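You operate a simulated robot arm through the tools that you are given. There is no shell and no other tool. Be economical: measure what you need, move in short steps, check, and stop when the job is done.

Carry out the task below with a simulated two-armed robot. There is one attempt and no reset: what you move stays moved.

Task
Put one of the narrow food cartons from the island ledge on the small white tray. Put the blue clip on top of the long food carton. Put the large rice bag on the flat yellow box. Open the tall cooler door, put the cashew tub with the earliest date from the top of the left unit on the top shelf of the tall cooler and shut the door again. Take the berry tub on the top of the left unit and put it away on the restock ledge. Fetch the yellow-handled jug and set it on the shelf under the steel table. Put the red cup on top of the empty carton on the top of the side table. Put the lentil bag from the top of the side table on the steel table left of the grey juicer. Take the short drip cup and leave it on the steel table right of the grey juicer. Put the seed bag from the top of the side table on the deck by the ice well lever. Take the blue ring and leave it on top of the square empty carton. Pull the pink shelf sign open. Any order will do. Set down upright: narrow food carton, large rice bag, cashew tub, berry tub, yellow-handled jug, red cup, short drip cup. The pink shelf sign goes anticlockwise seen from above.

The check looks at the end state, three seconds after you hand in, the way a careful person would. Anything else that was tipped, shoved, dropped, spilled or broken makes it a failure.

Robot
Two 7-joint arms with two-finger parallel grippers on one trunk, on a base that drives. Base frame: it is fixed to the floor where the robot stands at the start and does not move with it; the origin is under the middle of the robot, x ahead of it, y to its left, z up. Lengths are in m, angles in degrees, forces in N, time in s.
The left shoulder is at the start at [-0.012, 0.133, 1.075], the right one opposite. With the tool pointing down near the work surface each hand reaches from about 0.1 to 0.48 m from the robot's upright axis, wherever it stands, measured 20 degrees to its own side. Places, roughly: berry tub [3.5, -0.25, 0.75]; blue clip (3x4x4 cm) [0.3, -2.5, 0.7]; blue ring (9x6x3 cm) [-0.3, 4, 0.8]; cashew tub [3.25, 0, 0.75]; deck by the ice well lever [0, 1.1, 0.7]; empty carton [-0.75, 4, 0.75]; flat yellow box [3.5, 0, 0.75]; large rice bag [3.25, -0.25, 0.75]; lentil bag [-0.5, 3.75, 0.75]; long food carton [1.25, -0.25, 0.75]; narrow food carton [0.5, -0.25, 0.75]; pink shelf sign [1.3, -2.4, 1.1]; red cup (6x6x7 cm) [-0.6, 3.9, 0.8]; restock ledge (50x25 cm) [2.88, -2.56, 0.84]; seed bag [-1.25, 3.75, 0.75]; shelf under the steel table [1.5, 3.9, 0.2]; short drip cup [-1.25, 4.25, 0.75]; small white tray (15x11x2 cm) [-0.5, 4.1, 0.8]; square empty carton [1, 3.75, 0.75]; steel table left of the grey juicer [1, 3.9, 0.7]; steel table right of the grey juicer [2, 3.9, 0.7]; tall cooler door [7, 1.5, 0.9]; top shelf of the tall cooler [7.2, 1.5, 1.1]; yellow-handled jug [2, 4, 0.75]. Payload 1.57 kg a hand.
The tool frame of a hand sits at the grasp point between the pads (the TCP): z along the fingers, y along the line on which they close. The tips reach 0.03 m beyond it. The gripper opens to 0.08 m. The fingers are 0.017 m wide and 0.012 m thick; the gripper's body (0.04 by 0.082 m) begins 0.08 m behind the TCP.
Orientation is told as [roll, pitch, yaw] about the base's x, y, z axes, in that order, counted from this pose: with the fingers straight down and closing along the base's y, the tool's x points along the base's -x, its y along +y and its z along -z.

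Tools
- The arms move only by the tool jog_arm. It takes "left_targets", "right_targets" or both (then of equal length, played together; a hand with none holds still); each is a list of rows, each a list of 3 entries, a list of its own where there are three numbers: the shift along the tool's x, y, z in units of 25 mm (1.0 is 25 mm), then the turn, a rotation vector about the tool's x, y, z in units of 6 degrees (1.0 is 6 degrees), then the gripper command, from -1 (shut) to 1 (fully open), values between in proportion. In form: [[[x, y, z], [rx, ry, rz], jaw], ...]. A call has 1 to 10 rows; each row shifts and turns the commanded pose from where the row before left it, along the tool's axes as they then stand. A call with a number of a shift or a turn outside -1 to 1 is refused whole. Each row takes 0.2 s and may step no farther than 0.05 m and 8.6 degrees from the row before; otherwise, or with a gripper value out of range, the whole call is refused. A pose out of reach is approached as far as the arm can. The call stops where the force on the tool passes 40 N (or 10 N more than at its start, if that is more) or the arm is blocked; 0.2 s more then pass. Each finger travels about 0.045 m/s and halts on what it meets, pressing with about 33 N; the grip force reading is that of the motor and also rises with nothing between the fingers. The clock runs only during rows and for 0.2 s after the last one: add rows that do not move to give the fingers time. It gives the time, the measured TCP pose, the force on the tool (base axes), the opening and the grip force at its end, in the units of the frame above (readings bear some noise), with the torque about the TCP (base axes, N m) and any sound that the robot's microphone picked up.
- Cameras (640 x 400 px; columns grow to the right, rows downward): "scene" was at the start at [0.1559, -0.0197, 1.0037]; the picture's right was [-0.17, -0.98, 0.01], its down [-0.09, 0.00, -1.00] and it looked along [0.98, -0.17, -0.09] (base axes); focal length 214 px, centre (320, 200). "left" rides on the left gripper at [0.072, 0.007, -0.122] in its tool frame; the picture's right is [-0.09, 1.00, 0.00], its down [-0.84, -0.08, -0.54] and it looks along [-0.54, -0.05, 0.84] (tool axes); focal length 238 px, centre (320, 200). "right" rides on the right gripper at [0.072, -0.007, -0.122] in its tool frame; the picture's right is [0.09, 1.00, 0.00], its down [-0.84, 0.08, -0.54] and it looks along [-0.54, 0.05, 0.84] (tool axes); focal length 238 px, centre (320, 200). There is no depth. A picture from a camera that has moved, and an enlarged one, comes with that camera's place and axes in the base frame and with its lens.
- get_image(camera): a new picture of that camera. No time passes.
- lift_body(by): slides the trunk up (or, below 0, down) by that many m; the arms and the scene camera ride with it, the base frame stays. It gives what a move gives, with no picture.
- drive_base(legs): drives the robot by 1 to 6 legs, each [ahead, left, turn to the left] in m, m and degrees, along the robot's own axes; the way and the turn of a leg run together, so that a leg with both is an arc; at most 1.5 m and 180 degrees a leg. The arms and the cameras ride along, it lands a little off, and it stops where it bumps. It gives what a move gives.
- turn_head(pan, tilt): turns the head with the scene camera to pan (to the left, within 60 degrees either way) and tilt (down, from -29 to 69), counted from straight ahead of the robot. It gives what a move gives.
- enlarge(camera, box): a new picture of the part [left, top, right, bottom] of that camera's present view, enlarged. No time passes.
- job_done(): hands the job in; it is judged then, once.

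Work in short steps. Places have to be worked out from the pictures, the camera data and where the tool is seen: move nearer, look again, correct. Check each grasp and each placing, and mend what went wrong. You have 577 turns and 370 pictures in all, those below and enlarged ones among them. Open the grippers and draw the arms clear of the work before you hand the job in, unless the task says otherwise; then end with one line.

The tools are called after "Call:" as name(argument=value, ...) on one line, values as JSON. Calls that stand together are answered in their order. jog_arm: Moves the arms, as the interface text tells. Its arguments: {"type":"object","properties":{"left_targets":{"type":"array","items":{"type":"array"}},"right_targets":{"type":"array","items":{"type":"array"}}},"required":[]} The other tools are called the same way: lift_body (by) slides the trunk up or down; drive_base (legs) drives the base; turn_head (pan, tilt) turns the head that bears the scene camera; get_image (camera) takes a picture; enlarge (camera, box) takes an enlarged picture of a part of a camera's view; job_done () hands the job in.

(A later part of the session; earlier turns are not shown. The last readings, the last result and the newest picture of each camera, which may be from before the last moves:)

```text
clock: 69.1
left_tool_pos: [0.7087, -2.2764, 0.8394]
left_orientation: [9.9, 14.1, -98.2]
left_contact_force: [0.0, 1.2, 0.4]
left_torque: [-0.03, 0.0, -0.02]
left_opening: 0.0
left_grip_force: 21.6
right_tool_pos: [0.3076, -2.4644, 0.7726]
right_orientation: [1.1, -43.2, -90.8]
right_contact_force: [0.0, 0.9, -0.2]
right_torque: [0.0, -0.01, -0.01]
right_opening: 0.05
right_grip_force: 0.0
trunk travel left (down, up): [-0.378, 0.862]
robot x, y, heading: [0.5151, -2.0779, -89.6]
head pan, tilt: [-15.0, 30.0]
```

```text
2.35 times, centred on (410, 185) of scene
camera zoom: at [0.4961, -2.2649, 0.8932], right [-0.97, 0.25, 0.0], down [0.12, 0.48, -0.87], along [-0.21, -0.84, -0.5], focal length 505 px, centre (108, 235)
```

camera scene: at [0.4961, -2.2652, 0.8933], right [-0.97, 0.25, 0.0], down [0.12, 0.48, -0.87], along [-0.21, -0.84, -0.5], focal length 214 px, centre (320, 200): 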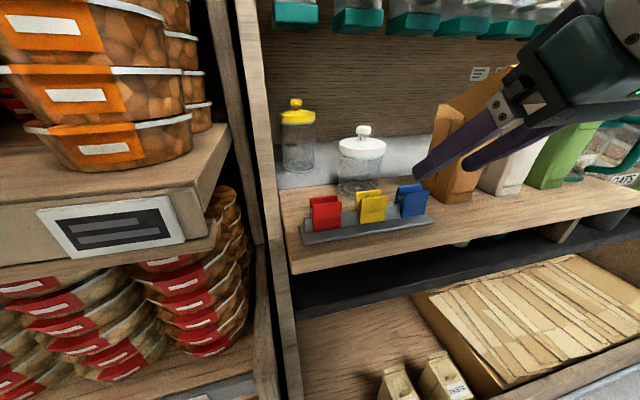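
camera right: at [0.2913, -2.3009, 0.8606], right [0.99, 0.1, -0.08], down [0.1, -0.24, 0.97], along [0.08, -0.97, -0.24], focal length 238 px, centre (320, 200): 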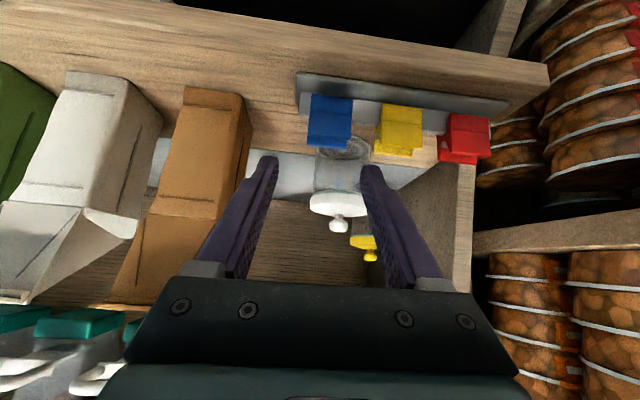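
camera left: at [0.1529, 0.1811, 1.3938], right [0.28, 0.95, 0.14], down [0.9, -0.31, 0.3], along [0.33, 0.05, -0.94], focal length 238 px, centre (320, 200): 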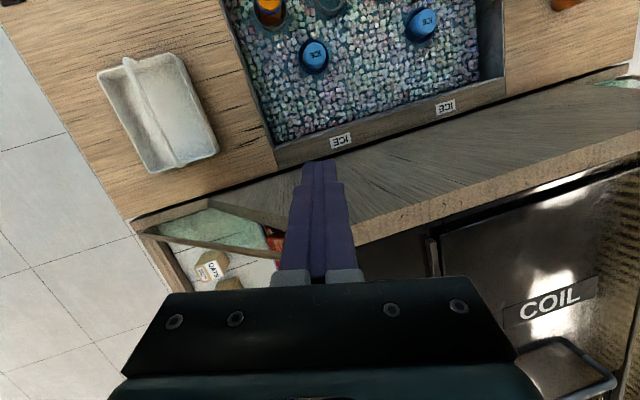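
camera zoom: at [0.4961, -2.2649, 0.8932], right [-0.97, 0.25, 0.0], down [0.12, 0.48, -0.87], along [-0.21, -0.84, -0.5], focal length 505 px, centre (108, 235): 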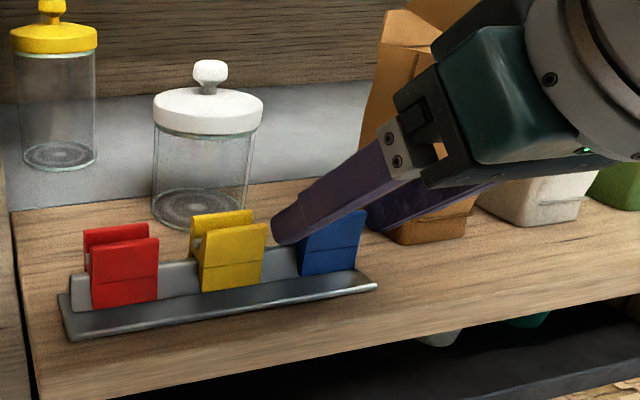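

Alignment is good. I advance the last 3 cm.

Call:
jog_arm(right_targets=[[[0.1, 0.06, 0.6], [0, 0, 0], 0.25], [[0.06, 0, 0.6], [0, 0, 0], 0.25], [[0, 0, 0], [0, 0, 0], 0.25]])

Call:
enlarge(camera="right", box=[220, 50, 480, 290])

Call:
enlarge(camera="scene", box=[280, 100, 540, 270])

```text
clock: 69.5
left_tool_pos: [0.7082, -2.2734, 0.8387]
left_orientation: [9.8, 14.2, -98.3]
left_contact_force: [0.6, 0.2, 0.2]
left_torque: [0.02, -0.01, 0.01]
left_opening: 0.0
left_grip_force: 21.0
right_tool_pos: [0.3082, -2.4665, 0.7654]
right_orientation: [1.1, -43.3, -90.7]
right_contact_force: [-1.6, 12.0, 6.9]
right_torque: [0.24, 0.26, -0.28]
right_opening: 0.051
right_grip_force: 0.5
trunk travel left (down, up): [-0.378, 0.862]
robot x, y, heading: [0.5215, -2.0754, -89.4]
head pan, tilt: [-15.0, 30.0]
stopped in row 1 (right hand): the force on the tool passed its limit at 57 N (the readings are from after the stop); the commanded pose is now the measured one
```

```text
1.67 times, centred on (350, 170) of right
camera zoom: at [0.3015, -2.3316, 0.8048], right [1.0, 0.07, -0.05], down [0.06, -0.24, 0.97], along [0.05, -0.97, -0.24], focal length 397 px, centre (270, 250)
```

zoom: 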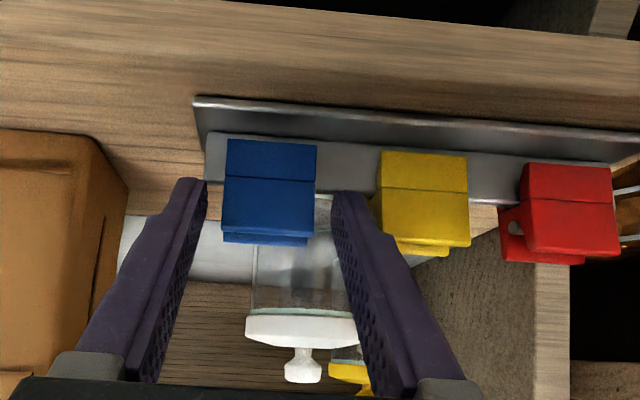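

```text
2.35 times, centred on (410, 185) of scene
camera zoom: at [0.4957, -2.2629, 0.893], right [-0.97, 0.25, 0.0], down [0.12, 0.49, -0.87], along [-0.22, -0.84, -0.5], focal length 505 px, centre (108, 235)
```

zoom: 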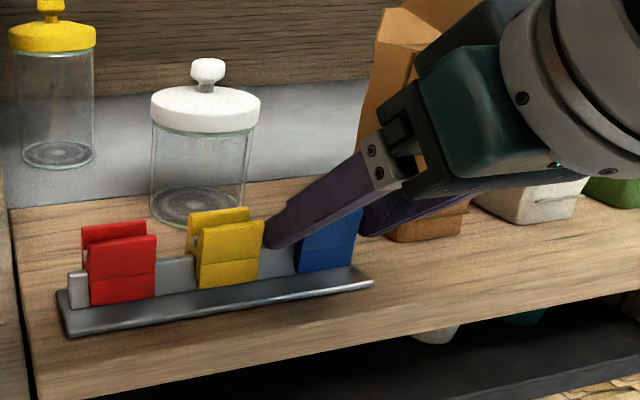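

A fingertip touched the rail plate, but the tips already straddle the clip's upper part. I back off slightly and close.

Call:
jog_arm(right_targets=[[[0, -0.06, -0.1], [0, 0, 0], 0.25], [[0, 0, 0], [0, 0, 0], -0.2], [[0, 0, 0], [0, 0, 0], -1], [[0, 0, 0], [0, 0, 0], -1]])

Call:
enlarge(camera="right", box=[220, 50, 480, 290])

```text
clock: 70.5
left_tool_pos: [0.7085, -2.2759, 0.8388]
left_orientation: [9.9, 14.0, -98.3]
left_contact_force: [-0.5, 0.5, 0.2]
left_torque: [0.02, 0.0, 0.02]
left_opening: 0.0001
left_grip_force: 21.8
right_tool_pos: [0.3076, -2.468, 0.7685]
right_orientation: [1.3, -43.6, -90.9]
right_contact_force: [-0.2, -0.1, 0.2]
right_torque: [0.0, 0.02, 0.0]
right_opening: 0.0342
right_grip_force: 28.9
trunk travel left (down, up): [-0.378, 0.862]
robot x, y, heading: [0.5161, -2.0774, -89.3]
head pan, tilt: [-15.0, 30.0]
```

```text
1.67 times, centred on (350, 170) of right
camera zoom: at [0.3006, -2.3331, 0.8072], right [1.0, 0.07, -0.05], down [0.06, -0.23, 0.97], along [0.05, -0.97, -0.23], focal length 397 px, centre (270, 250)
```

zoom: 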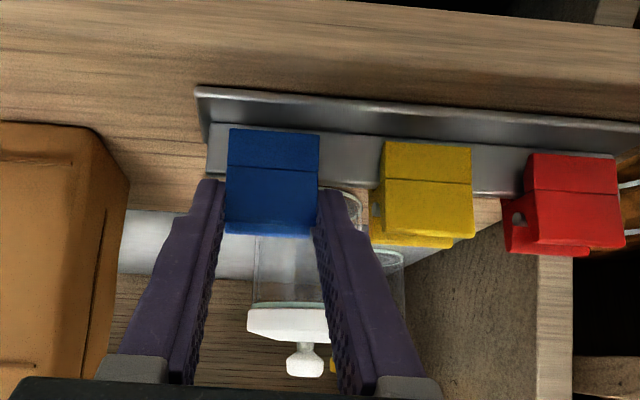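

Gripped at 34 mm. I lift straight up 5 cm and look.

Call:
jog_arm(right_targets=[[[-0.34, 0, -0.36], [0, 0, 0], -1], [[-0.34, 0, -0.36], [0, 0, 0], -1], [[-0.34, 0, -0.36], [0, 0, 0], -1], [[-0.34, 0, -0.36], [0, 0, 0], -1]])

Call:
get_image(camera="scene")

```text
clock: 71.5
left_tool_pos: [0.7094, -2.2766, 0.839]
left_orientation: [9.9, 14.1, -98.2]
left_contact_force: [-0.1, -0.5, 0.8]
left_torque: [0.0, 0.0, 0.01]
left_opening: 0.0
left_grip_force: 20.8
right_tool_pos: [0.3063, -2.4667, 0.8182]
right_orientation: [1.2, -43.6, -90.8]
right_contact_force: [-0.3, 0.3, -0.3]
right_torque: [-0.01, 0.04, 0.01]
right_opening: 0.0339
right_grip_force: 32.6
trunk travel left (down, up): [-0.378, 0.862]
robot x, y, heading: [0.5181, -2.0769, -89.6]
head pan, tilt: [-15.0, 30.0]
```

```text
336 pictures are left
camera scene: at [0.496, -2.2648, 0.8932], right [-0.97, 0.25, 0.0], down [0.12, 0.48, -0.87], along [-0.22, -0.84, -0.5], focal length 214 px, centre (320, 200)
```

scene: 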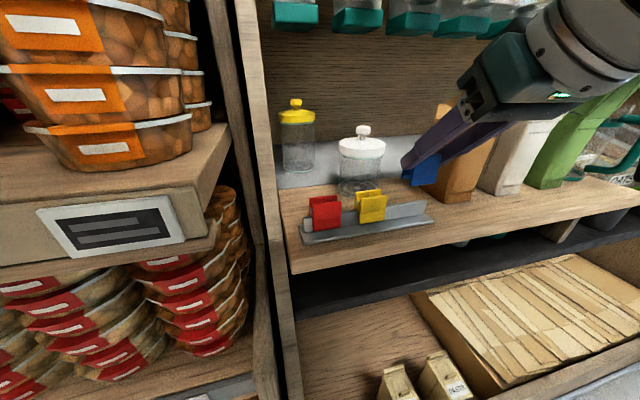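

Blue clip is in the hand. I back off and move in front of the pink sign.

Call:
drive_base(legs=[[-0.4, 0, 0], [0, 0.55, 0]])

Call:
lift_body(by=0.25)

Call:
turn_head(pan=15, tilt=10)

Call:
get_image(camera="scene")

```text
clock: 76.7
left_tool_pos: [1.2475, -1.8669, 0.8394]
left_orientation: [9.9, 14.1, -98.4]
left_contact_force: [-0.1, 0.7, 0.5]
left_torque: [0.04, 0.0, 0.0]
left_opening: 0.0
left_grip_force: 21.3
right_tool_pos: [0.8428, -2.0569, 0.8164]
right_orientation: [1.2, -43.6, -91.0]
right_contact_force: [1.1, 0.1, -0.7]
right_torque: [0.0, 0.01, 0.01]
right_opening: 0.0338
right_grip_force: 32.9
trunk travel left (down, up): [-0.378, 0.862]
robot x, y, heading: [1.055, -1.6672, -89.4]
head pan, tilt: [-15.0, 30.0]
```

```text
clock: 79.3
left_tool_pos: [1.2465, -1.8675, 1.0891]
left_orientation: [9.9, 14.1, -98.5]
left_contact_force: [0.6, 0.2, 0.8]
left_torque: [-0.02, -0.03, -0.04]
left_opening: 0.0
left_grip_force: 21.8
right_tool_pos: [0.8424, -2.0579, 1.0692]
right_orientation: [1.2, -43.7, -91.0]
right_contact_force: [-0.1, -0.3, -0.4]
right_torque: [0.03, 0.0, 0.0]
right_opening: 0.0338
right_grip_force: 32.7
trunk travel left (down, up): [-0.628, 0.612]
robot x, y, heading: [1.0527, -1.669, -89.6]
head pan, tilt: [-15.0, 30.0]
```

```text
clock: 80.3
left_tool_pos: [1.2473, -1.8667, 1.0904]
left_orientation: [9.9, 14.1, -98.4]
left_contact_force: [0.0, -0.1, 0.5]
left_torque: [-0.02, -0.01, 0.01]
left_opening: 0.0
left_grip_force: 21.0
right_tool_pos: [0.8431, -2.0562, 1.0671]
right_orientation: [1.2, -43.6, -91.0]
right_contact_force: [0.2, 0.6, 0.3]
right_torque: [0.0, 0.0, -0.04]
right_opening: 0.0339
right_grip_force: 33.1
trunk travel left (down, up): [-0.628, 0.612]
robot x, y, heading: [1.0519, -1.6679, -89.7]
head pan, tilt: [15.0, 10.0]
```

```text
335 pictures are left
camera scene: at [1.0808, -1.8573, 1.1755], right [-0.96, -0.27, 0.0], down [-0.05, 0.17, -0.98], along [0.26, -0.95, -0.17], focal length 214 px, centre (320, 200)
```

scene: 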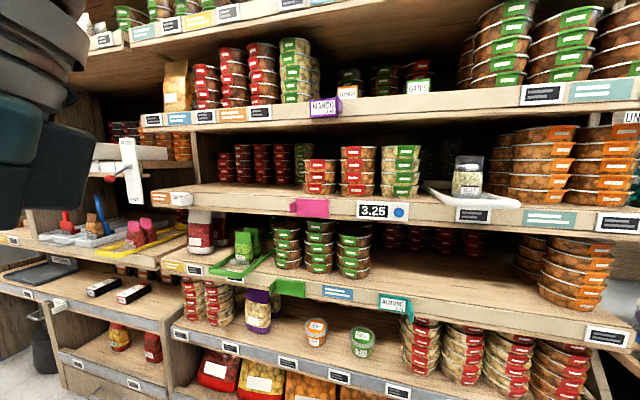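

Call:
enlarge(camera="scene", box=[250, 80, 440, 320])

```text
1.67 times, centred on (345, 200) of scene
camera zoom: at [1.0808, -1.8573, 1.1755], right [-0.96, -0.27, 0.0], down [-0.05, 0.17, -0.98], along [0.26, -0.95, -0.17], focal length 358 px, centre (278, 200)
```

zoom: 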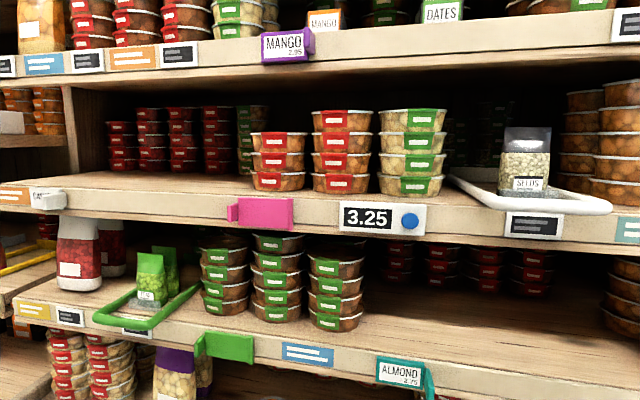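

I need a closer look at the sign's hinge and tab.

Call:
enlarge(camera="scene", box=[280, 190, 340, 225])

Call:
enlarge(camera="scene", box=[300, 90, 360, 125])

```text
10.67 times, centred on (310, 208) of scene
camera zoom: at [1.0808, -1.8573, 1.1755], right [-0.96, -0.27, 0.0], down [-0.05, 0.17, -0.98], along [0.26, -0.95, -0.17], focal length 2288 px, centre (427, 120)
```

zoom: 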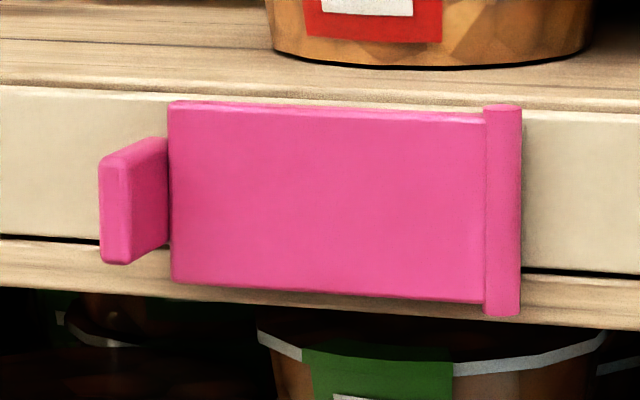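

```text
10.67 times, centred on (330, 108) of scene
camera zoom: at [1.0808, -1.8573, 1.1755], right [-0.96, -0.27, 0.0], down [-0.05, 0.17, -0.98], along [0.26, -0.95, -0.17], focal length 2288 px, centre (213, 1187)
```

zoom: 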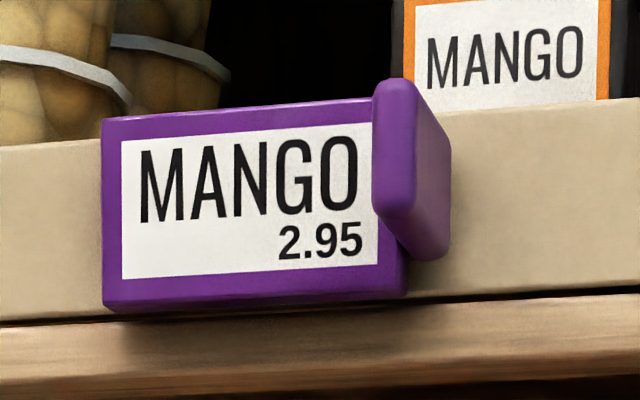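

The hinge is on the right (−x end) and the tab sticks out at the left end; tab at about (1.31, -2.40, 1.05). I bring the left hand forward and rotate it to point at the shelf.

Call:
jog_arm(left_targets=[[[-0.95, 0, -0.24], [0, 0, 0], 0], [[-0.95, 0, -0.24], [0, 0, 0], 0], [[-0.95, 0, -0.24], [0, 0, 0], 0], [[0, 0, 0], [0.025, -0.97, -0.167], 0], [[0, 0, 0], [0.025, -0.97, -0.167], 0], [[0, 0, 0], [0.025, -0.97, -0.167], 0], [[0, 0, 0], [0.025, -0.97, -0.167], 0], [[0, 0, 0], [0.025, -0.97, -0.167], 0], [[0, 0, 0], [0.025, -0.97, -0.167], 0], [[0, 0, 0], [0.025, -0.97, -0.167], 0]])

Call:
jog_arm(left_targets=[[[0, 0, 0.5], [0.025, -0.97, -0.167], 0], [[0, 0, 0.5], [0.025, -0.97, -0.167], 0], [[0, 0, 0.5], [0.025, -0.97, -0.167], 0], [[0, 0, 0.5], [0.025, -0.97, -0.167], 0], [[0, 0, 0.5], [0.025, -0.97, -0.167], 0], [[0, 0, 0.5], [0.025, -0.97, -0.167], 0], [[0, 0, 0.5], [0.025, -0.97, -0.167], 0], [[0, 0, 0.5], [0.025, -0.97, -0.167], 0], [[0, 0, 0.5], [0.025, -0.97, -0.167], 0]])

```text
clock: 82.5
left_tool_pos: [1.2245, -1.9712, 1.0945]
left_orientation: [8.8, -27.1, -98.1]
left_contact_force: [0.0, -0.5, 0.0]
left_torque: [0.04, -0.02, -0.01]
left_opening: 0.0403
left_grip_force: 0.1
left hand out of reach, approached as far as the arm can: row 9, 10
right_tool_pos: [0.8433, -2.0562, 1.0677]
right_orientation: [1.3, -43.6, -91.0]
right_contact_force: [-0.7, 0.4, 0.5]
right_torque: [-0.03, 0.05, 0.01]
right_opening: 0.034
right_grip_force: 33.2
trunk travel left (down, up): [-0.628, 0.612]
robot x, y, heading: [1.0551, -1.667, -89.6]
head pan, tilt: [15.0, 10.0]
```

```text
clock: 84.5
left_tool_pos: [1.2238, -2.0841, 1.0239]
left_orientation: [0.4, -80.3, -90.3]
left_contact_force: [0.2, -0.3, 0.3]
left_torque: [-0.01, -0.03, 0.0]
left_opening: 0.0399
left_grip_force: 0.1
left hand out of reach, approached as far as the arm can: row 1, 2, 3
right_tool_pos: [0.8426, -2.0568, 1.0682]
right_orientation: [1.2, -43.6, -91.0]
right_contact_force: [0.3, 0.4, -0.9]
right_torque: [0.0, 0.01, 0.0]
right_opening: 0.0339
right_grip_force: 33.3
trunk travel left (down, up): [-0.628, 0.612]
robot x, y, heading: [1.0544, -1.6708, -90.0]
head pan, tilt: [15.0, 10.0]
```

The left hand now points at the shelf. I look through its camera and refresh the scene view.

Call:
get_image(camera="left")

Call:
turn_head(pan=30, tilt=15)

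Call:
get_image(camera="scene")

```text
331 pictures are left
camera left: at [1.2293, -1.9511, 0.9728], right [1.0, -0.02, 0.09], down [-0.08, 0.39, 0.92], along [-0.05, -0.92, 0.39], focal length 238 px, centre (320, 200)
```

left: 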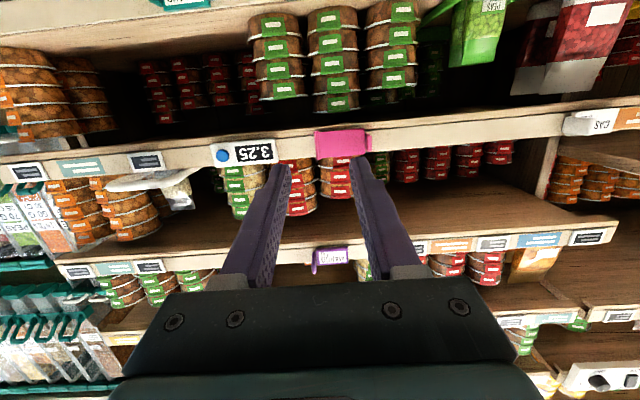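

```text
clock: 85.2
left_tool_pos: [1.2227, -2.0828, 1.0255]
left_orientation: [0.2, -80.2, -90.1]
left_contact_force: [-0.2, 0.0, -0.3]
left_torque: [-0.02, 0.01, -0.01]
left_opening: 0.0402
left_grip_force: 0.0
right_tool_pos: [0.8423, -2.057, 1.0674]
right_orientation: [1.2, -43.6, -91.0]
right_contact_force: [-0.6, 1.2, 0.2]
right_torque: [0.01, -0.02, 0.0]
right_opening: 0.0341
right_grip_force: 33.2
trunk travel left (down, up): [-0.628, 0.612]
robot x, y, heading: [1.0589, -1.6668, -89.7]
head pan, tilt: [30.0, 15.0]
```

```text
330 pictures are left
camera scene: at [1.1034, -1.8483, 1.1675], right [-0.86, -0.51, 0.0], down [-0.13, 0.22, -0.97], along [0.49, -0.83, -0.26], focal length 214 px, centre (320, 200)
```

scene: 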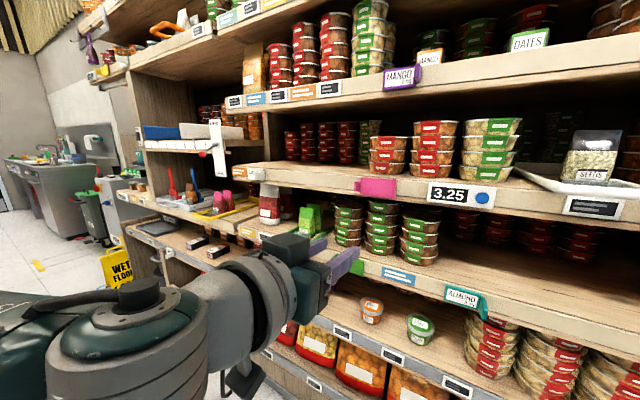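

The tab triangulates to about (1.302, -2.395, 1.055). I drive the base forward and left to bring the hand near.

Call:
drive_base(legs=[[0.2, 0.08, 0]])

Call:
get_image(camera="left")

Call:
get_image(camera="scene")

```text
clock: 86.9
left_tool_pos: [1.3063, -2.285, 1.0234]
left_orientation: [0.1, -80.2, -90.0]
left_contact_force: [0.6, 0.6, -0.1]
left_torque: [0.01, -0.02, 0.03]
left_opening: 0.0398
left_grip_force: 0.0
right_tool_pos: [0.9248, -2.2586, 1.0681]
right_orientation: [1.3, -43.5, -90.9]
right_contact_force: [-0.2, -0.1, -0.5]
right_torque: [0.0, 0.04, -0.01]
right_opening: 0.034
right_grip_force: 32.9
trunk travel left (down, up): [-0.628, 0.612]
robot x, y, heading: [1.1354, -1.8702, -89.3]
head pan, tilt: [30.0, 15.0]
```

```text
329 pictures are left
camera left: at [1.3113, -2.152, 0.9732], right [1.0, -0.01, 0.09], down [-0.08, 0.39, 0.92], along [-0.05, -0.92, 0.39], focal length 238 px, centre (320, 200)
```

left: 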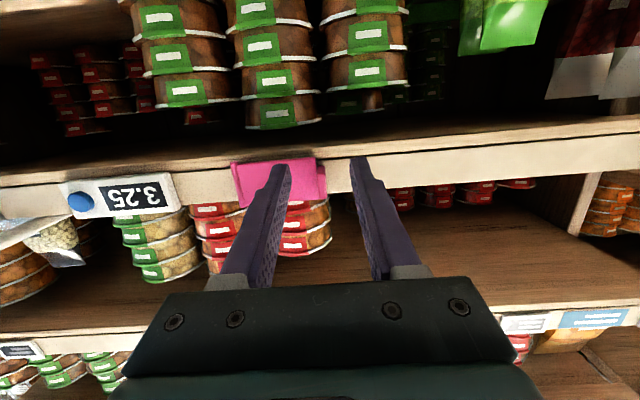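

```text
328 pictures are left
camera scene: at [1.1854, -2.0493, 1.1675], right [-0.86, -0.51, 0.0], down [-0.13, 0.22, -0.97], along [0.49, -0.83, -0.26], focal length 214 px, centre (320, 200)
```

scene: 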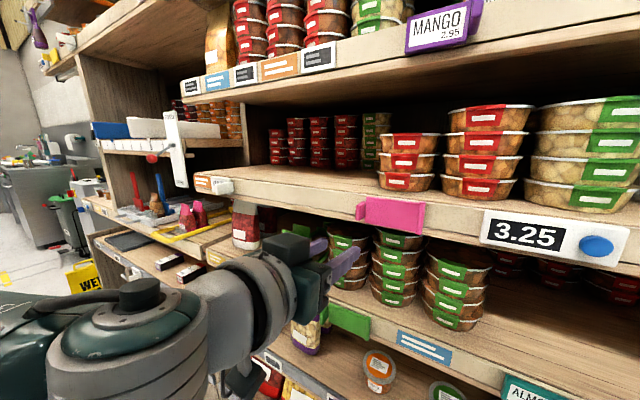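

I raise the hand to tab height and shift 6 mm, then advance part way.

Call:
jog_arm(left_targets=[[[-0.9, -0.12, 0], [0, 0, 0], 0], [[-0.9, -0.12, 0], [0, 0, 0], 0], [[0, 0, 1], [0, 0, 0], 0], [[0, 0, 1], [0, 0, 0], 0], [[0, 0, 0], [0, 0, 0], 0]])

Call:
enlarge(camera="left", box=[200, 100, 440, 250])

Call:
enlarge(camera="scene", box=[300, 150, 460, 270])

```text
clock: 88.1
left_tool_pos: [1.2988, -2.3413, 1.0594]
left_orientation: [0.0, -80.2, -89.9]
left_contact_force: [-0.3, -0.1, 0.6]
left_torque: [0.0, 0.03, 0.0]
left_opening: 0.0399
left_grip_force: 0.0
right_tool_pos: [0.9249, -2.2585, 1.0668]
right_orientation: [1.2, -43.6, -90.9]
right_contact_force: [0.3, 0.4, -0.2]
right_torque: [-0.01, 0.0, 0.01]
right_opening: 0.0342
right_grip_force: 32.3
trunk travel left (down, up): [-0.628, 0.612]
robot x, y, heading: [1.1351, -1.8676, -89.4]
head pan, tilt: [30.0, 15.0]
```

```text
2.67 times, centred on (320, 175) of left
camera zoom: at [1.3045, -2.2086, 1.0088], right [1.0, -0.01, 0.09], down [-0.08, 0.39, 0.92], along [-0.05, -0.92, 0.39], focal length 636 px, centre (320, 267)
```

zoom: 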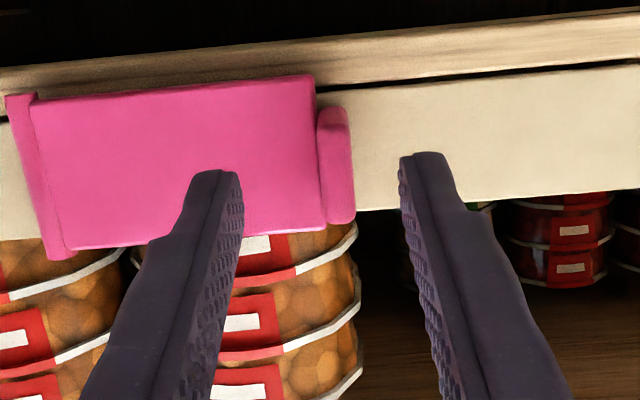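

```text
3.33 times, centred on (380, 210) of scene
camera zoom: at [1.1853, -2.0492, 1.1674], right [-0.86, -0.51, 0.0], down [-0.13, 0.22, -0.97], along [0.49, -0.83, -0.26], focal length 715 px, centre (120, 167)
```

zoom: 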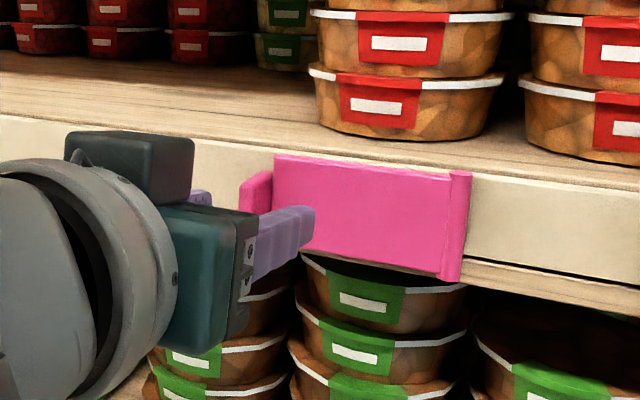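

The tab lies between the fingers at the right height. I advance 3.5 cm and close on it.

Call:
jog_arm(left_targets=[[[0, 0, 0.7], [0, 0, 0], 0], [[0, 0, 0.7], [0, 0, 0], 0], [[0, 0, 0], [0, 0, 0], -1], [[0, 0, 0], [0, 0, 0], -1], [[0, 0, 0], [0, 0, 0], -1], [[0, 0, 0], [0, 0, 0], -1]])

Call:
enlarge(camera="left", box=[200, 100, 440, 250])

```text
clock: 88.7
left_tool_pos: [1.2945, -2.3685, 1.055]
left_orientation: [-0.3, -80.3, -90.3]
left_contact_force: [-3.0, 19.0, 0.6]
left_torque: [-0.07, -0.24, -0.39]
left_opening: 0.0278
left_grip_force: 6.6
right_tool_pos: [0.9243, -2.2555, 1.0665]
right_orientation: [1.2, -43.4, -90.7]
right_contact_force: [-0.6, -0.5, -0.4]
right_torque: [-0.01, 0.03, 0.02]
right_opening: 0.0341
right_grip_force: 32.8
trunk travel left (down, up): [-0.628, 0.612]
robot x, y, heading: [1.1353, -1.8702, -89.6]
head pan, tilt: [30.0, 15.0]
stopped in row 3 (left hand): the force on the tool passed its limit at 45 N (the readings are from after the stop); the commanded pose is now the measured one
```

```text
2.67 times, centred on (320, 175) of left
camera zoom: at [1.3015, -2.2359, 1.0029], right [1.0, -0.03, 0.09], down [-0.07, 0.4, 0.92], along [-0.06, -0.92, 0.39], focal length 636 px, centre (320, 267)
```

zoom: 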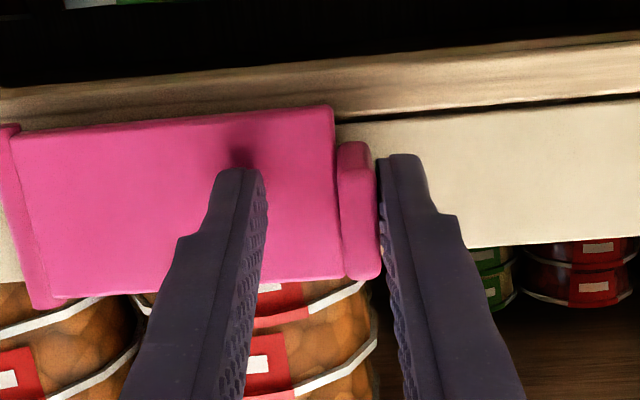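

The inner fingertip touched the plate. I back off 5 mm, shift ~8 mm, and close.

Call:
jog_arm(left_targets=[[[0, 0, -0.2], [0, 0, 0], -0.2], [[0, 0.35, 0], [0, 0, 0], -0.2], [[0, 0, 0], [0, 0, 0], -1], [[0, 0, 0], [0, 0, 0], -1], [[0, 0, 0], [0, 0, 0], -1]])

Call:
enlarge(camera="left", box=[200, 100, 440, 250])

```text
clock: 89.9
left_tool_pos: [1.3048, -2.367, 1.0573]
left_orientation: [-0.8, -80.7, -89.7]
left_contact_force: [-8.7, -0.3, 0.2]
left_torque: [-0.04, -0.1, 0.29]
left_opening: 0.009
left_grip_force: 27.2
right_tool_pos: [0.9243, -2.2583, 1.068]
right_orientation: [1.1, -43.6, -90.8]
right_contact_force: [0.3, 0.0, -0.1]
right_torque: [0.0, 0.02, -0.02]
right_opening: 0.0337
right_grip_force: 32.8
trunk travel left (down, up): [-0.628, 0.612]
robot x, y, heading: [1.1399, -1.8685, -89.3]
head pan, tilt: [30.0, 15.0]
```

```text
2.67 times, centred on (320, 175) of left
camera zoom: at [1.3104, -2.2357, 1.0056], right [1.0, -0.02, 0.09], down [-0.07, 0.4, 0.91], along [-0.06, -0.92, 0.4], focal length 636 px, centre (320, 267)
```

zoom: 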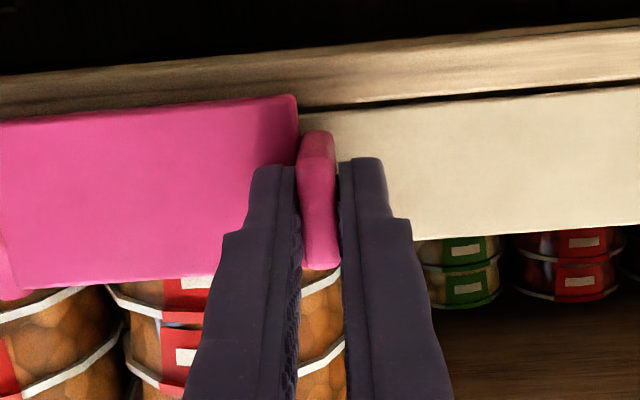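

Tab gripped (9 mm). I swing it along the hinge arc (radius ≈ 0.1 m) in 6° rows, three first.

Call:
jog_arm(left_targets=[[[0, -0.22, -0.41], [-0.985, 0, -0.17], -1], [[0, -0.22, -0.41], [-0.985, 0, -0.17], -1], [[0, -0.22, -0.41], [-0.985, 0, -0.17], -1]])

Call:
get_image(camera="left")

```text
clock: 90.7
left_tool_pos: [1.2863, -2.3386, 1.0574]
left_orientation: [-0.7, -80.1, -71.5]
left_contact_force: [0.2, -8.9, -18.1]
left_torque: [0.76, 0.2, 0.69]
left_opening: 0.0095
left_grip_force: 28.0
right_tool_pos: [0.9246, -2.2588, 1.067]
right_orientation: [1.1, -43.6, -90.8]
right_contact_force: [0.0, 0.0, -0.7]
right_torque: [-0.02, 0.02, 0.01]
right_opening: 0.034
right_grip_force: 33.2
trunk travel left (down, up): [-0.628, 0.612]
robot x, y, heading: [1.1373, -1.8696, -89.3]
head pan, tilt: [30.0, 15.0]
```

```text
323 pictures are left
camera left: at [1.2509, -2.2093, 1.0077], right [0.95, 0.29, 0.09], down [-0.19, 0.35, 0.92], along [0.24, -0.89, 0.39], focal length 238 px, centre (320, 200)
```

left: 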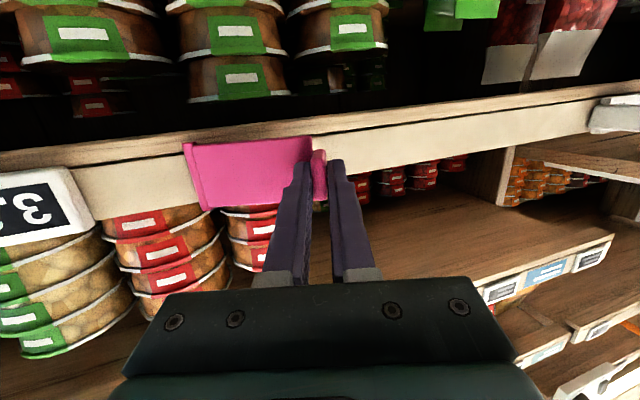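

It is swinging open. I continue the arc.

Call:
jog_arm(left_targets=[[[0, -0.22, -0.41], [-0.985, 0, -0.17], -1], [[0, -0.22, -0.41], [-0.985, 0, -0.17], -1], [[0, -0.22, -0.41], [-0.985, 0, -0.17], -1], [[0, -0.22, -0.41], [-0.985, 0, -0.17], -1]])

Call:
get_image(camera="left")

Call:
get_image(camera="scene")

```text
clock: 91.8
left_tool_pos: [1.2634, -2.3201, 1.0613]
left_orientation: [33.4, -83.3, -82.7]
left_contact_force: [-19.9, -10.5, -3.4]
left_torque: [-0.08, 0.68, -1.11]
left_opening: 0.0119
left_grip_force: 29.2
right_tool_pos: [0.9197, -2.2595, 1.0689]
right_orientation: [0.9, -43.7, -90.9]
right_contact_force: [0.9, -0.2, 0.3]
right_torque: [0.0, 0.0, 0.0]
right_opening: 0.034
right_grip_force: 32.9
trunk travel left (down, up): [-0.628, 0.612]
robot x, y, heading: [1.1388, -1.8729, -89.6]
head pan, tilt: [30.0, 15.0]
stopped in row 4 (left hand): the force on the tool passed its limit at 44 N (the readings are from after the stop); the commanded pose is now the measured one
```

```text
322 pictures are left
camera left: at [1.1883, -2.2161, 1.0016], right [0.76, 0.63, 0.16], down [-0.4, 0.26, 0.88], along [0.52, -0.73, 0.45], focal length 238 px, centre (320, 200)
```

left: 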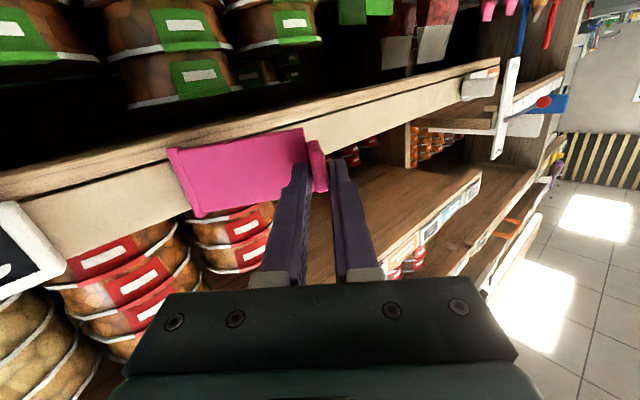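

```text
321 pictures are left
camera scene: at [1.1812, -2.0509, 1.1677], right [-0.86, -0.51, 0.0], down [-0.13, 0.22, -0.97], along [0.49, -0.83, -0.26], focal length 214 px, centre (320, 200)
```

scene: 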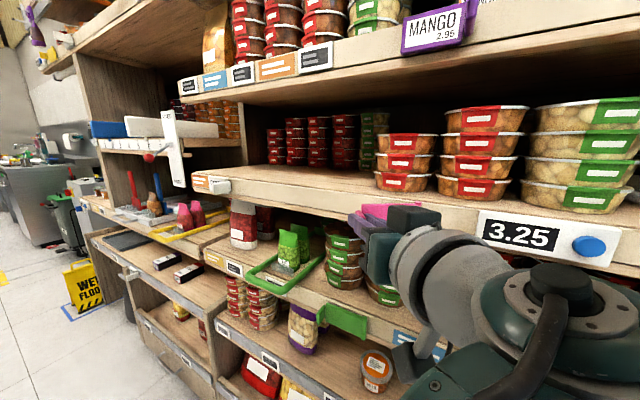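

About 40° open. I release the tab, back off, and will push from behind with closed fingertips.

Call:
jog_arm(left_targets=[[[0, 0, 0], [0, 0, 0], 0], [[0, 0, 0], [0, 0, 0], 0], [[0, 0, 0], [0, 0, 0], 0], [[0, 0, -0.6], [0, 0, 0], 0], [[0, 0, -1], [0, 0, 0], 0], [[0, 0, -1], [0, 0, 0], 0]])

Call:
get_image(camera="left")

```text
clock: 93.2
left_tool_pos: [1.2504, -2.2811, 1.0663]
left_orientation: [82.0, -82.8, -129.2]
left_contact_force: [-9.8, -25.8, 3.2]
left_torque: [-0.45, 0.13, -0.22]
left_opening: 0.0619
left_grip_force: 12.7
right_tool_pos: [0.9224, -2.2629, 1.0705]
right_orientation: [1.1, -43.9, -90.9]
right_contact_force: [-0.1, 0.7, 0.1]
right_torque: [-0.01, -0.02, 0.02]
right_opening: 0.0342
right_grip_force: 32.8
trunk travel left (down, up): [-0.628, 0.612]
robot x, y, heading: [1.1385, -1.8721, -89.8]
head pan, tilt: [30.0, 15.0]
```

```text
320 pictures are left
camera left: at [1.178, -2.1782, 0.9974], right [0.72, 0.66, 0.21], down [-0.49, 0.26, 0.83], along [0.49, -0.7, 0.51], focal length 238 px, centre (320, 200)
```

left: 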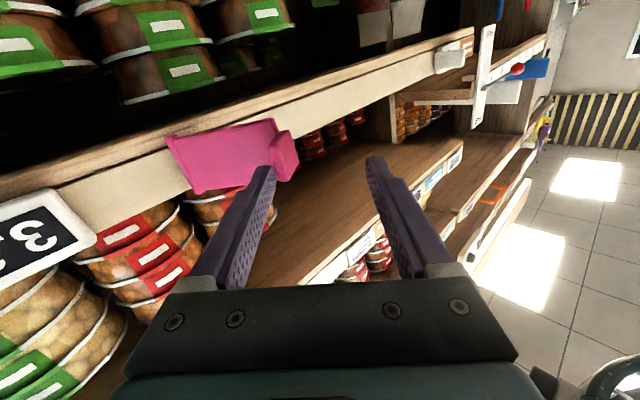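

The finger still rubs the sign. I retreat further.

Call:
jog_arm(left_targets=[[[0, 0, -1], [0, 0, 0], 0], [[0, 0, -1], [0, 0, 0], 0], [[0, 0, -1], [0, 0, 0], 0]])

Call:
get_image(camera="left")

Call:
get_image(camera="scene")

```text
clock: 94.2
left_tool_pos: [1.21, -2.2172, 1.0607]
left_orientation: [86.7, -81.2, -133.0]
left_contact_force: [0.2, -0.5, 0.2]
left_torque: [-0.02, 0.01, -0.01]
left_opening: 0.04
left_grip_force: 0.2
right_tool_pos: [0.9254, -2.2592, 1.0672]
right_orientation: [1.2, -43.6, -91.1]
right_contact_force: [-0.9, 0.0, -0.7]
right_torque: [0.02, -0.01, -0.03]
right_opening: 0.034
right_grip_force: 32.6
trunk travel left (down, up): [-0.628, 0.612]
robot x, y, heading: [1.1375, -1.8712, -89.4]
head pan, tilt: [30.0, 15.0]
stopped in row 3 (left hand): the arm was blocked; the commanded pose is now the measured one
```

```text
319 pictures are left
camera left: at [1.138, -2.117, 0.9905], right [0.7, 0.67, 0.24], down [-0.52, 0.24, 0.82], along [0.49, -0.7, 0.52], focal length 238 px, centre (320, 200)
```

left: 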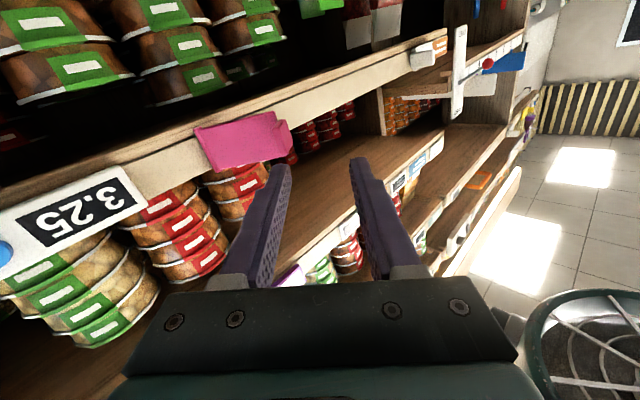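

```text
318 pictures are left
camera scene: at [1.1846, -2.0493, 1.1674], right [-0.86, -0.51, 0.0], down [-0.13, 0.22, -0.97], along [0.49, -0.83, -0.26], focal length 214 px, centre (320, 200)
```

scene: 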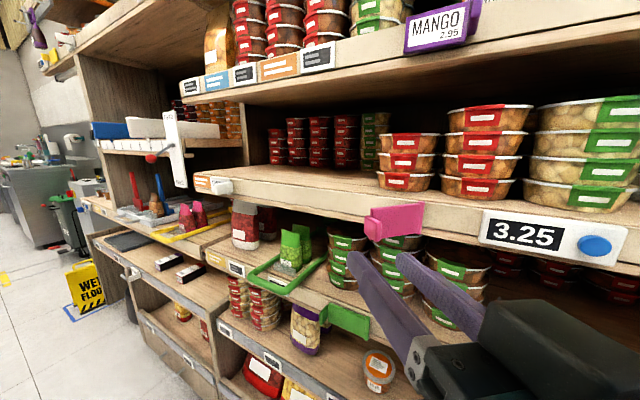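

The sign slipped back to ~15–20°. I will redo it with the base turned so the hand can follow the whole arc: first tuck the right hand, then reposition the robot at about 45° to the shelf.

Call:
jog_arm(right_targets=[[[0.73, 0, -0.68], [0, 0, 0], -1], [[0.73, 0, -0.68], [0, 0, 0], -1], [[0.73, 0, -0.68], [0, 0, 0], -1], [[0.73, 0, -0.68], [0, 0, 0], -1], [[0.73, 0, -0.68], [0, 0, 0], -1]])

Call:
drive_base(legs=[[-0.2, 0, 0], [0, 0, 44.5], [-0.1, -0.36, 0]])

Call:
turn_head(pan=0, tilt=15)

Call:
get_image(camera="scene")

```text
clock: 95.4
left_tool_pos: [1.211, -2.2175, 1.0597]
left_orientation: [86.4, -81.1, -132.7]
left_contact_force: [0.3, 1.3, 0.7]
left_torque: [0.01, 0.0, 0.02]
left_opening: 0.0401
left_grip_force: 0.1
right_tool_pos: [0.9167, -2.2219, 1.0496]
right_orientation: [1.2, -43.5, -91.0]
right_contact_force: [0.5, 0.0, -0.3]
right_torque: [-0.01, 0.06, 0.01]
right_opening: 0.0338
right_grip_force: 33.2
right hand out of reach, approached as far as the arm can: row 2, 3, 4, 5
trunk travel left (down, up): [-0.628, 0.612]
robot x, y, heading: [1.136, -1.8713, -89.4]
head pan, tilt: [30.0, 15.0]
```

```text
clock: 101.0
left_tool_pos: [1.1033, -2.0512, 1.0607]
left_orientation: [86.4, -81.3, -88.4]
left_contact_force: [0.4, 0.4, 0.1]
left_torque: [-0.02, 0.0, 0.02]
left_opening: 0.0402
left_grip_force: 0.1
right_tool_pos: [0.8972, -2.2591, 1.0501]
right_orientation: [1.2, -43.6, -46.8]
right_contact_force: [-0.4, 0.3, 0.2]
right_torque: [0.0, -0.01, -0.01]
right_opening: 0.034
right_grip_force: 33.0
trunk travel left (down, up): [-0.628, 0.612]
robot x, y, heading: [0.8071, -1.8519, -45.2]
head pan, tilt: [30.0, 15.0]
```

```text
clock: 102.0
left_tool_pos: [1.1017, -2.0508, 1.0586]
left_orientation: [86.9, -81.1, -89.0]
left_contact_force: [-0.7, 0.4, 0.2]
left_torque: [-0.03, -0.01, 0.01]
left_opening: 0.04
left_grip_force: 0.2
right_tool_pos: [0.896, -2.2587, 1.0498]
right_orientation: [1.2, -43.6, -46.7]
right_contact_force: [0.3, 0.1, 0.4]
right_torque: [-0.02, -0.03, -0.01]
right_opening: 0.034
right_grip_force: 32.8
trunk travel left (down, up): [-0.628, 0.612]
robot x, y, heading: [0.8109, -1.8554, -45.4]
head pan, tilt: [0.0, 15.0]
```

```text
317 pictures are left
camera scene: at [0.9439, -1.9908, 1.1674], right [-0.71, -0.7, 0.0], down [-0.18, 0.18, -0.97], along [0.68, -0.69, -0.26], focal length 214 px, centre (320, 200)
```

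scene: 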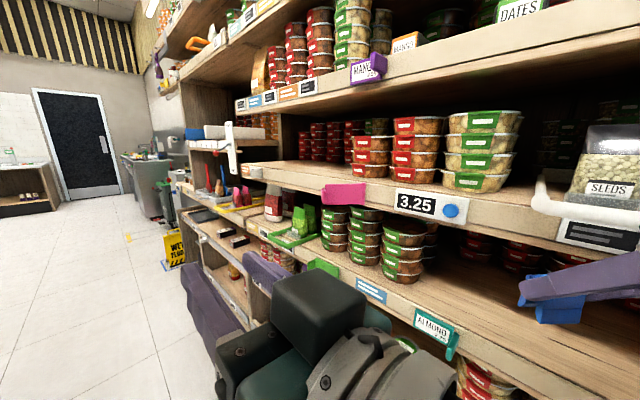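

The right hand with the clip is close to the shelf; I fold it back to fingers-down and nearer the body.

Call:
jog_arm(right_targets=[[[0, 0, -0.3], [0, 1, 0], -1], [[0, 0, -0.3], [0, 1, 0], -1], [[0, 0, -0.3], [0, 1, 0], -1], [[0.3, 0, -0.3], [0, 1, 0], -1], [[0.5, 0, 0], [0, 1, 0], -1], [[0.8, 0, 0], [0, 1, 0], -1], [[0.8, 0, 0], [0, 1, 0], -1], [[0.9, 0, 0], [0, 0, 0], -1], [[0.9, 0, 0], [0, 0, 0], -1]])

```text
clock: 104.0
left_tool_pos: [1.1023, -2.051, 1.0593]
left_orientation: [86.9, -81.2, -89.0]
left_contact_force: [0.1, 0.7, -0.5]
left_torque: [-0.01, 0.0, 0.01]
left_opening: 0.0399
left_grip_force: 0.1
right_tool_pos: [0.813, -2.1737, 1.0585]
right_orientation: [0.8, -1.7, -45.9]
right_contact_force: [-0.3, -1.4, 0.1]
right_torque: [0.0, 0.02, -0.02]
right_opening: 0.0341
right_grip_force: 33.3
trunk travel left (down, up): [-0.628, 0.612]
robot x, y, heading: [0.8118, -1.8553, -45.6]
head pan, tilt: [0.0, 15.0]
```

Now I rotate the left hand back to heading about −70° so it lines up with the sign's tab.

Call:
jog_arm(left_targets=[[[0, 0, 0], [0.946, 0.044, -0.02], -0.3], [[0, 0, 0], [0.946, 0.044, -0.02], -0.3], [[0, 0, 0], [0.946, 0.044, -0.02], -0.3], [[0, 0, 0], [0.946, 0.044, -0.02], -0.3], [[0, 0, 0], [0.946, 0.044, -0.02], -0.3], [[0, 0, 0], [0.946, 0.044, -0.02], -0.3], [[0, 0, 0], [0.946, 0.044, -0.02], -0.3], [[0, 0, 0], [0.946, 0.044, -0.02], -0.3], [[0, 0, 0], [0.946, 0.044, -0.02], -0.3], [[0, 0, 0], [0.946, 0.044, -0.02], -0.3]])

Call:
jog_arm(left_targets=[[[0, 0, 0], [0.946, 0.044, -0.02], -0.3], [[0, 0, 0], [0.946, 0.044, -0.02], -0.3]])

Call:
get_image(camera="left")

Call:
get_image(camera="scene")

```text
clock: 105.2
left_tool_pos: [1.1069, -2.0531, 1.0223]
left_orientation: [60.6, -73.6, -89.5]
left_contact_force: [-0.2, 0.5, 0.4]
left_torque: [0.03, -0.04, -0.03]
left_opening: 0.0278
left_grip_force: 0.2
right_tool_pos: [0.8129, -2.174, 1.0592]
right_orientation: [0.9, -1.5, -45.8]
right_contact_force: [1.0, 0.2, 0.0]
right_torque: [0.0, -0.01, -0.01]
right_opening: 0.0339
right_grip_force: 32.3
trunk travel left (down, up): [-0.628, 0.612]
robot x, y, heading: [0.8054, -1.8579, -45.2]
head pan, tilt: [0.0, 15.0]
stopped in row 6 (left hand): the arm was blocked; the commanded pose is now the measured one
```

```text
clock: 105.8
left_tool_pos: [1.1057, -2.0537, 1.0241]
left_orientation: [47.1, -73.6, -87.4]
left_contact_force: [-0.4, 0.6, 0.7]
left_torque: [-0.02, -0.02, -0.01]
left_opening: 0.028
left_grip_force: 0.0
right_tool_pos: [0.8134, -2.1725, 1.0582]
right_orientation: [1.0, -1.6, -45.9]
right_contact_force: [-1.2, 0.2, 0.6]
right_torque: [-0.01, -0.01, -0.03]
right_opening: 0.0338
right_grip_force: 33.5
trunk travel left (down, up): [-0.628, 0.612]
robot x, y, heading: [0.8048, -1.8572, -45.3]
head pan, tilt: [0.0, 15.0]
```

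```text
316 pictures are left
camera left: at [1.0158, -1.9527, 0.978], right [0.65, 0.7, 0.29], down [-0.45, 0.04, 0.89], along [0.61, -0.71, 0.35], focal length 238 px, centre (320, 200)
```

left: 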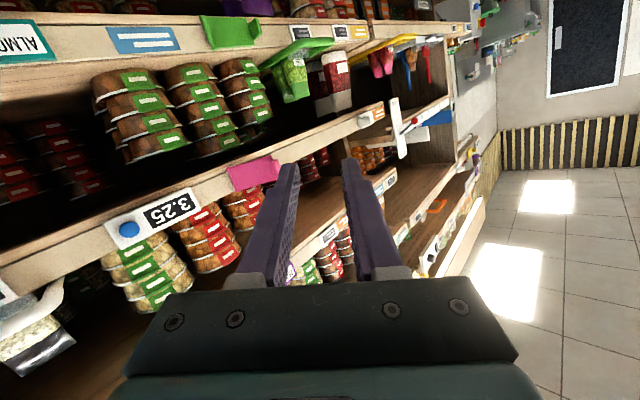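

```text
315 pictures are left
camera scene: at [0.9438, -1.9908, 1.1674], right [-0.71, -0.7, 0.0], down [-0.18, 0.18, -0.97], along [0.68, -0.69, -0.26], focal length 214 px, centre (320, 200)
```

scene: 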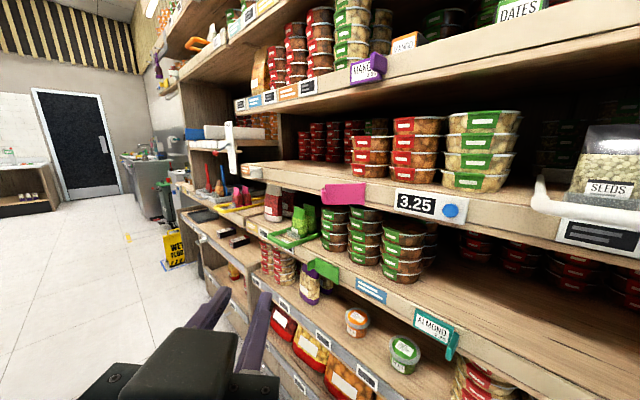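

I complete the hand rotation.

Call:
jog_arm(left_targets=[[[0, 0, 0], [0.73, -0.1, -0.11], -0.2], [[0, 0, 0], [0.73, -0.1, -0.11], -0.2], [[0, 0, 0], [0.73, -0.1, -0.11], -0.2], [[0, 0, 0], [0.73, -0.1, -0.11], -0.2], [[0, 0, 0], [0.73, -0.1, -0.11], -0.2], [[0, 0, 0], [0.73, -0.1, -0.11], -0.2], [[0, 0, 0], [0.73, -0.1, -0.11], -0.2], [[0, 0, 0], [0.73, -0.1, -0.11], -0.2]])

Call:
get_image(camera="left")

```text
clock: 107.6
left_tool_pos: [1.1061, -2.0528, 1.0227]
left_orientation: [-0.4, -79.9, -74.6]
left_contact_force: [-1.1, 0.1, 0.0]
left_torque: [0.01, -0.04, -0.01]
left_opening: 0.0317
left_grip_force: 0.1
right_tool_pos: [0.8142, -2.1736, 1.0589]
right_orientation: [1.0, -1.6, -46.0]
right_contact_force: [-1.0, 0.0, 0.0]
right_torque: [0.01, -0.04, -0.01]
right_opening: 0.034
right_grip_force: 32.7
trunk travel left (down, up): [-0.628, 0.612]
robot x, y, heading: [0.8093, -1.8533, -45.4]
head pan, tilt: [0.0, 15.0]
```

```text
314 pictures are left
camera left: at [1.0782, -1.9239, 0.9721], right [0.97, 0.24, 0.09], down [-0.17, 0.36, 0.92], along [0.19, -0.9, 0.39], focal length 238 px, centre (320, 200)
```

left: 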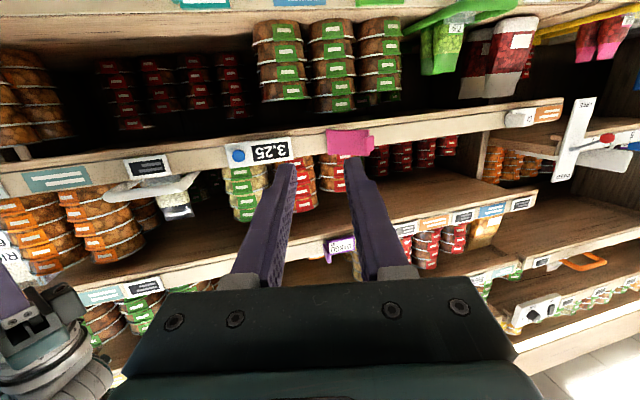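

The hand is aligned. Before driving closer I tuck the right hand in further so it clears the shelf edge.

Call:
jog_arm(right_targets=[[[0.8, 0.7, 0], [0, 0, 0], -1], [[0.8, 0.7, 0], [0, 0, 0], -1], [[0.8, 0.7, 0], [0, 0, 0], -1], [[0.8, 0.7, 0], [0, 0, 0], -1]])

```text
clock: 108.6
left_tool_pos: [1.1058, -2.0537, 1.0222]
left_orientation: [-0.2, -80.0, -74.8]
left_contact_force: [-0.1, -1.6, -0.3]
left_torque: [0.0, -0.02, -0.01]
left_opening: 0.0317
left_grip_force: 0.0
right_tool_pos: [0.8535, -2.103, 1.0628]
right_orientation: [0.7, -1.4, -45.9]
right_contact_force: [0.4, -0.2, 0.1]
right_torque: [0.02, -0.02, -0.02]
right_opening: 0.0339
right_grip_force: 32.6
right hand out of reach, approached as far as the arm can: row 1, 2, 3, 4
trunk travel left (down, up): [-0.628, 0.612]
robot x, y, heading: [0.8072, -1.8557, -45.6]
head pan, tilt: [0.0, 15.0]
```

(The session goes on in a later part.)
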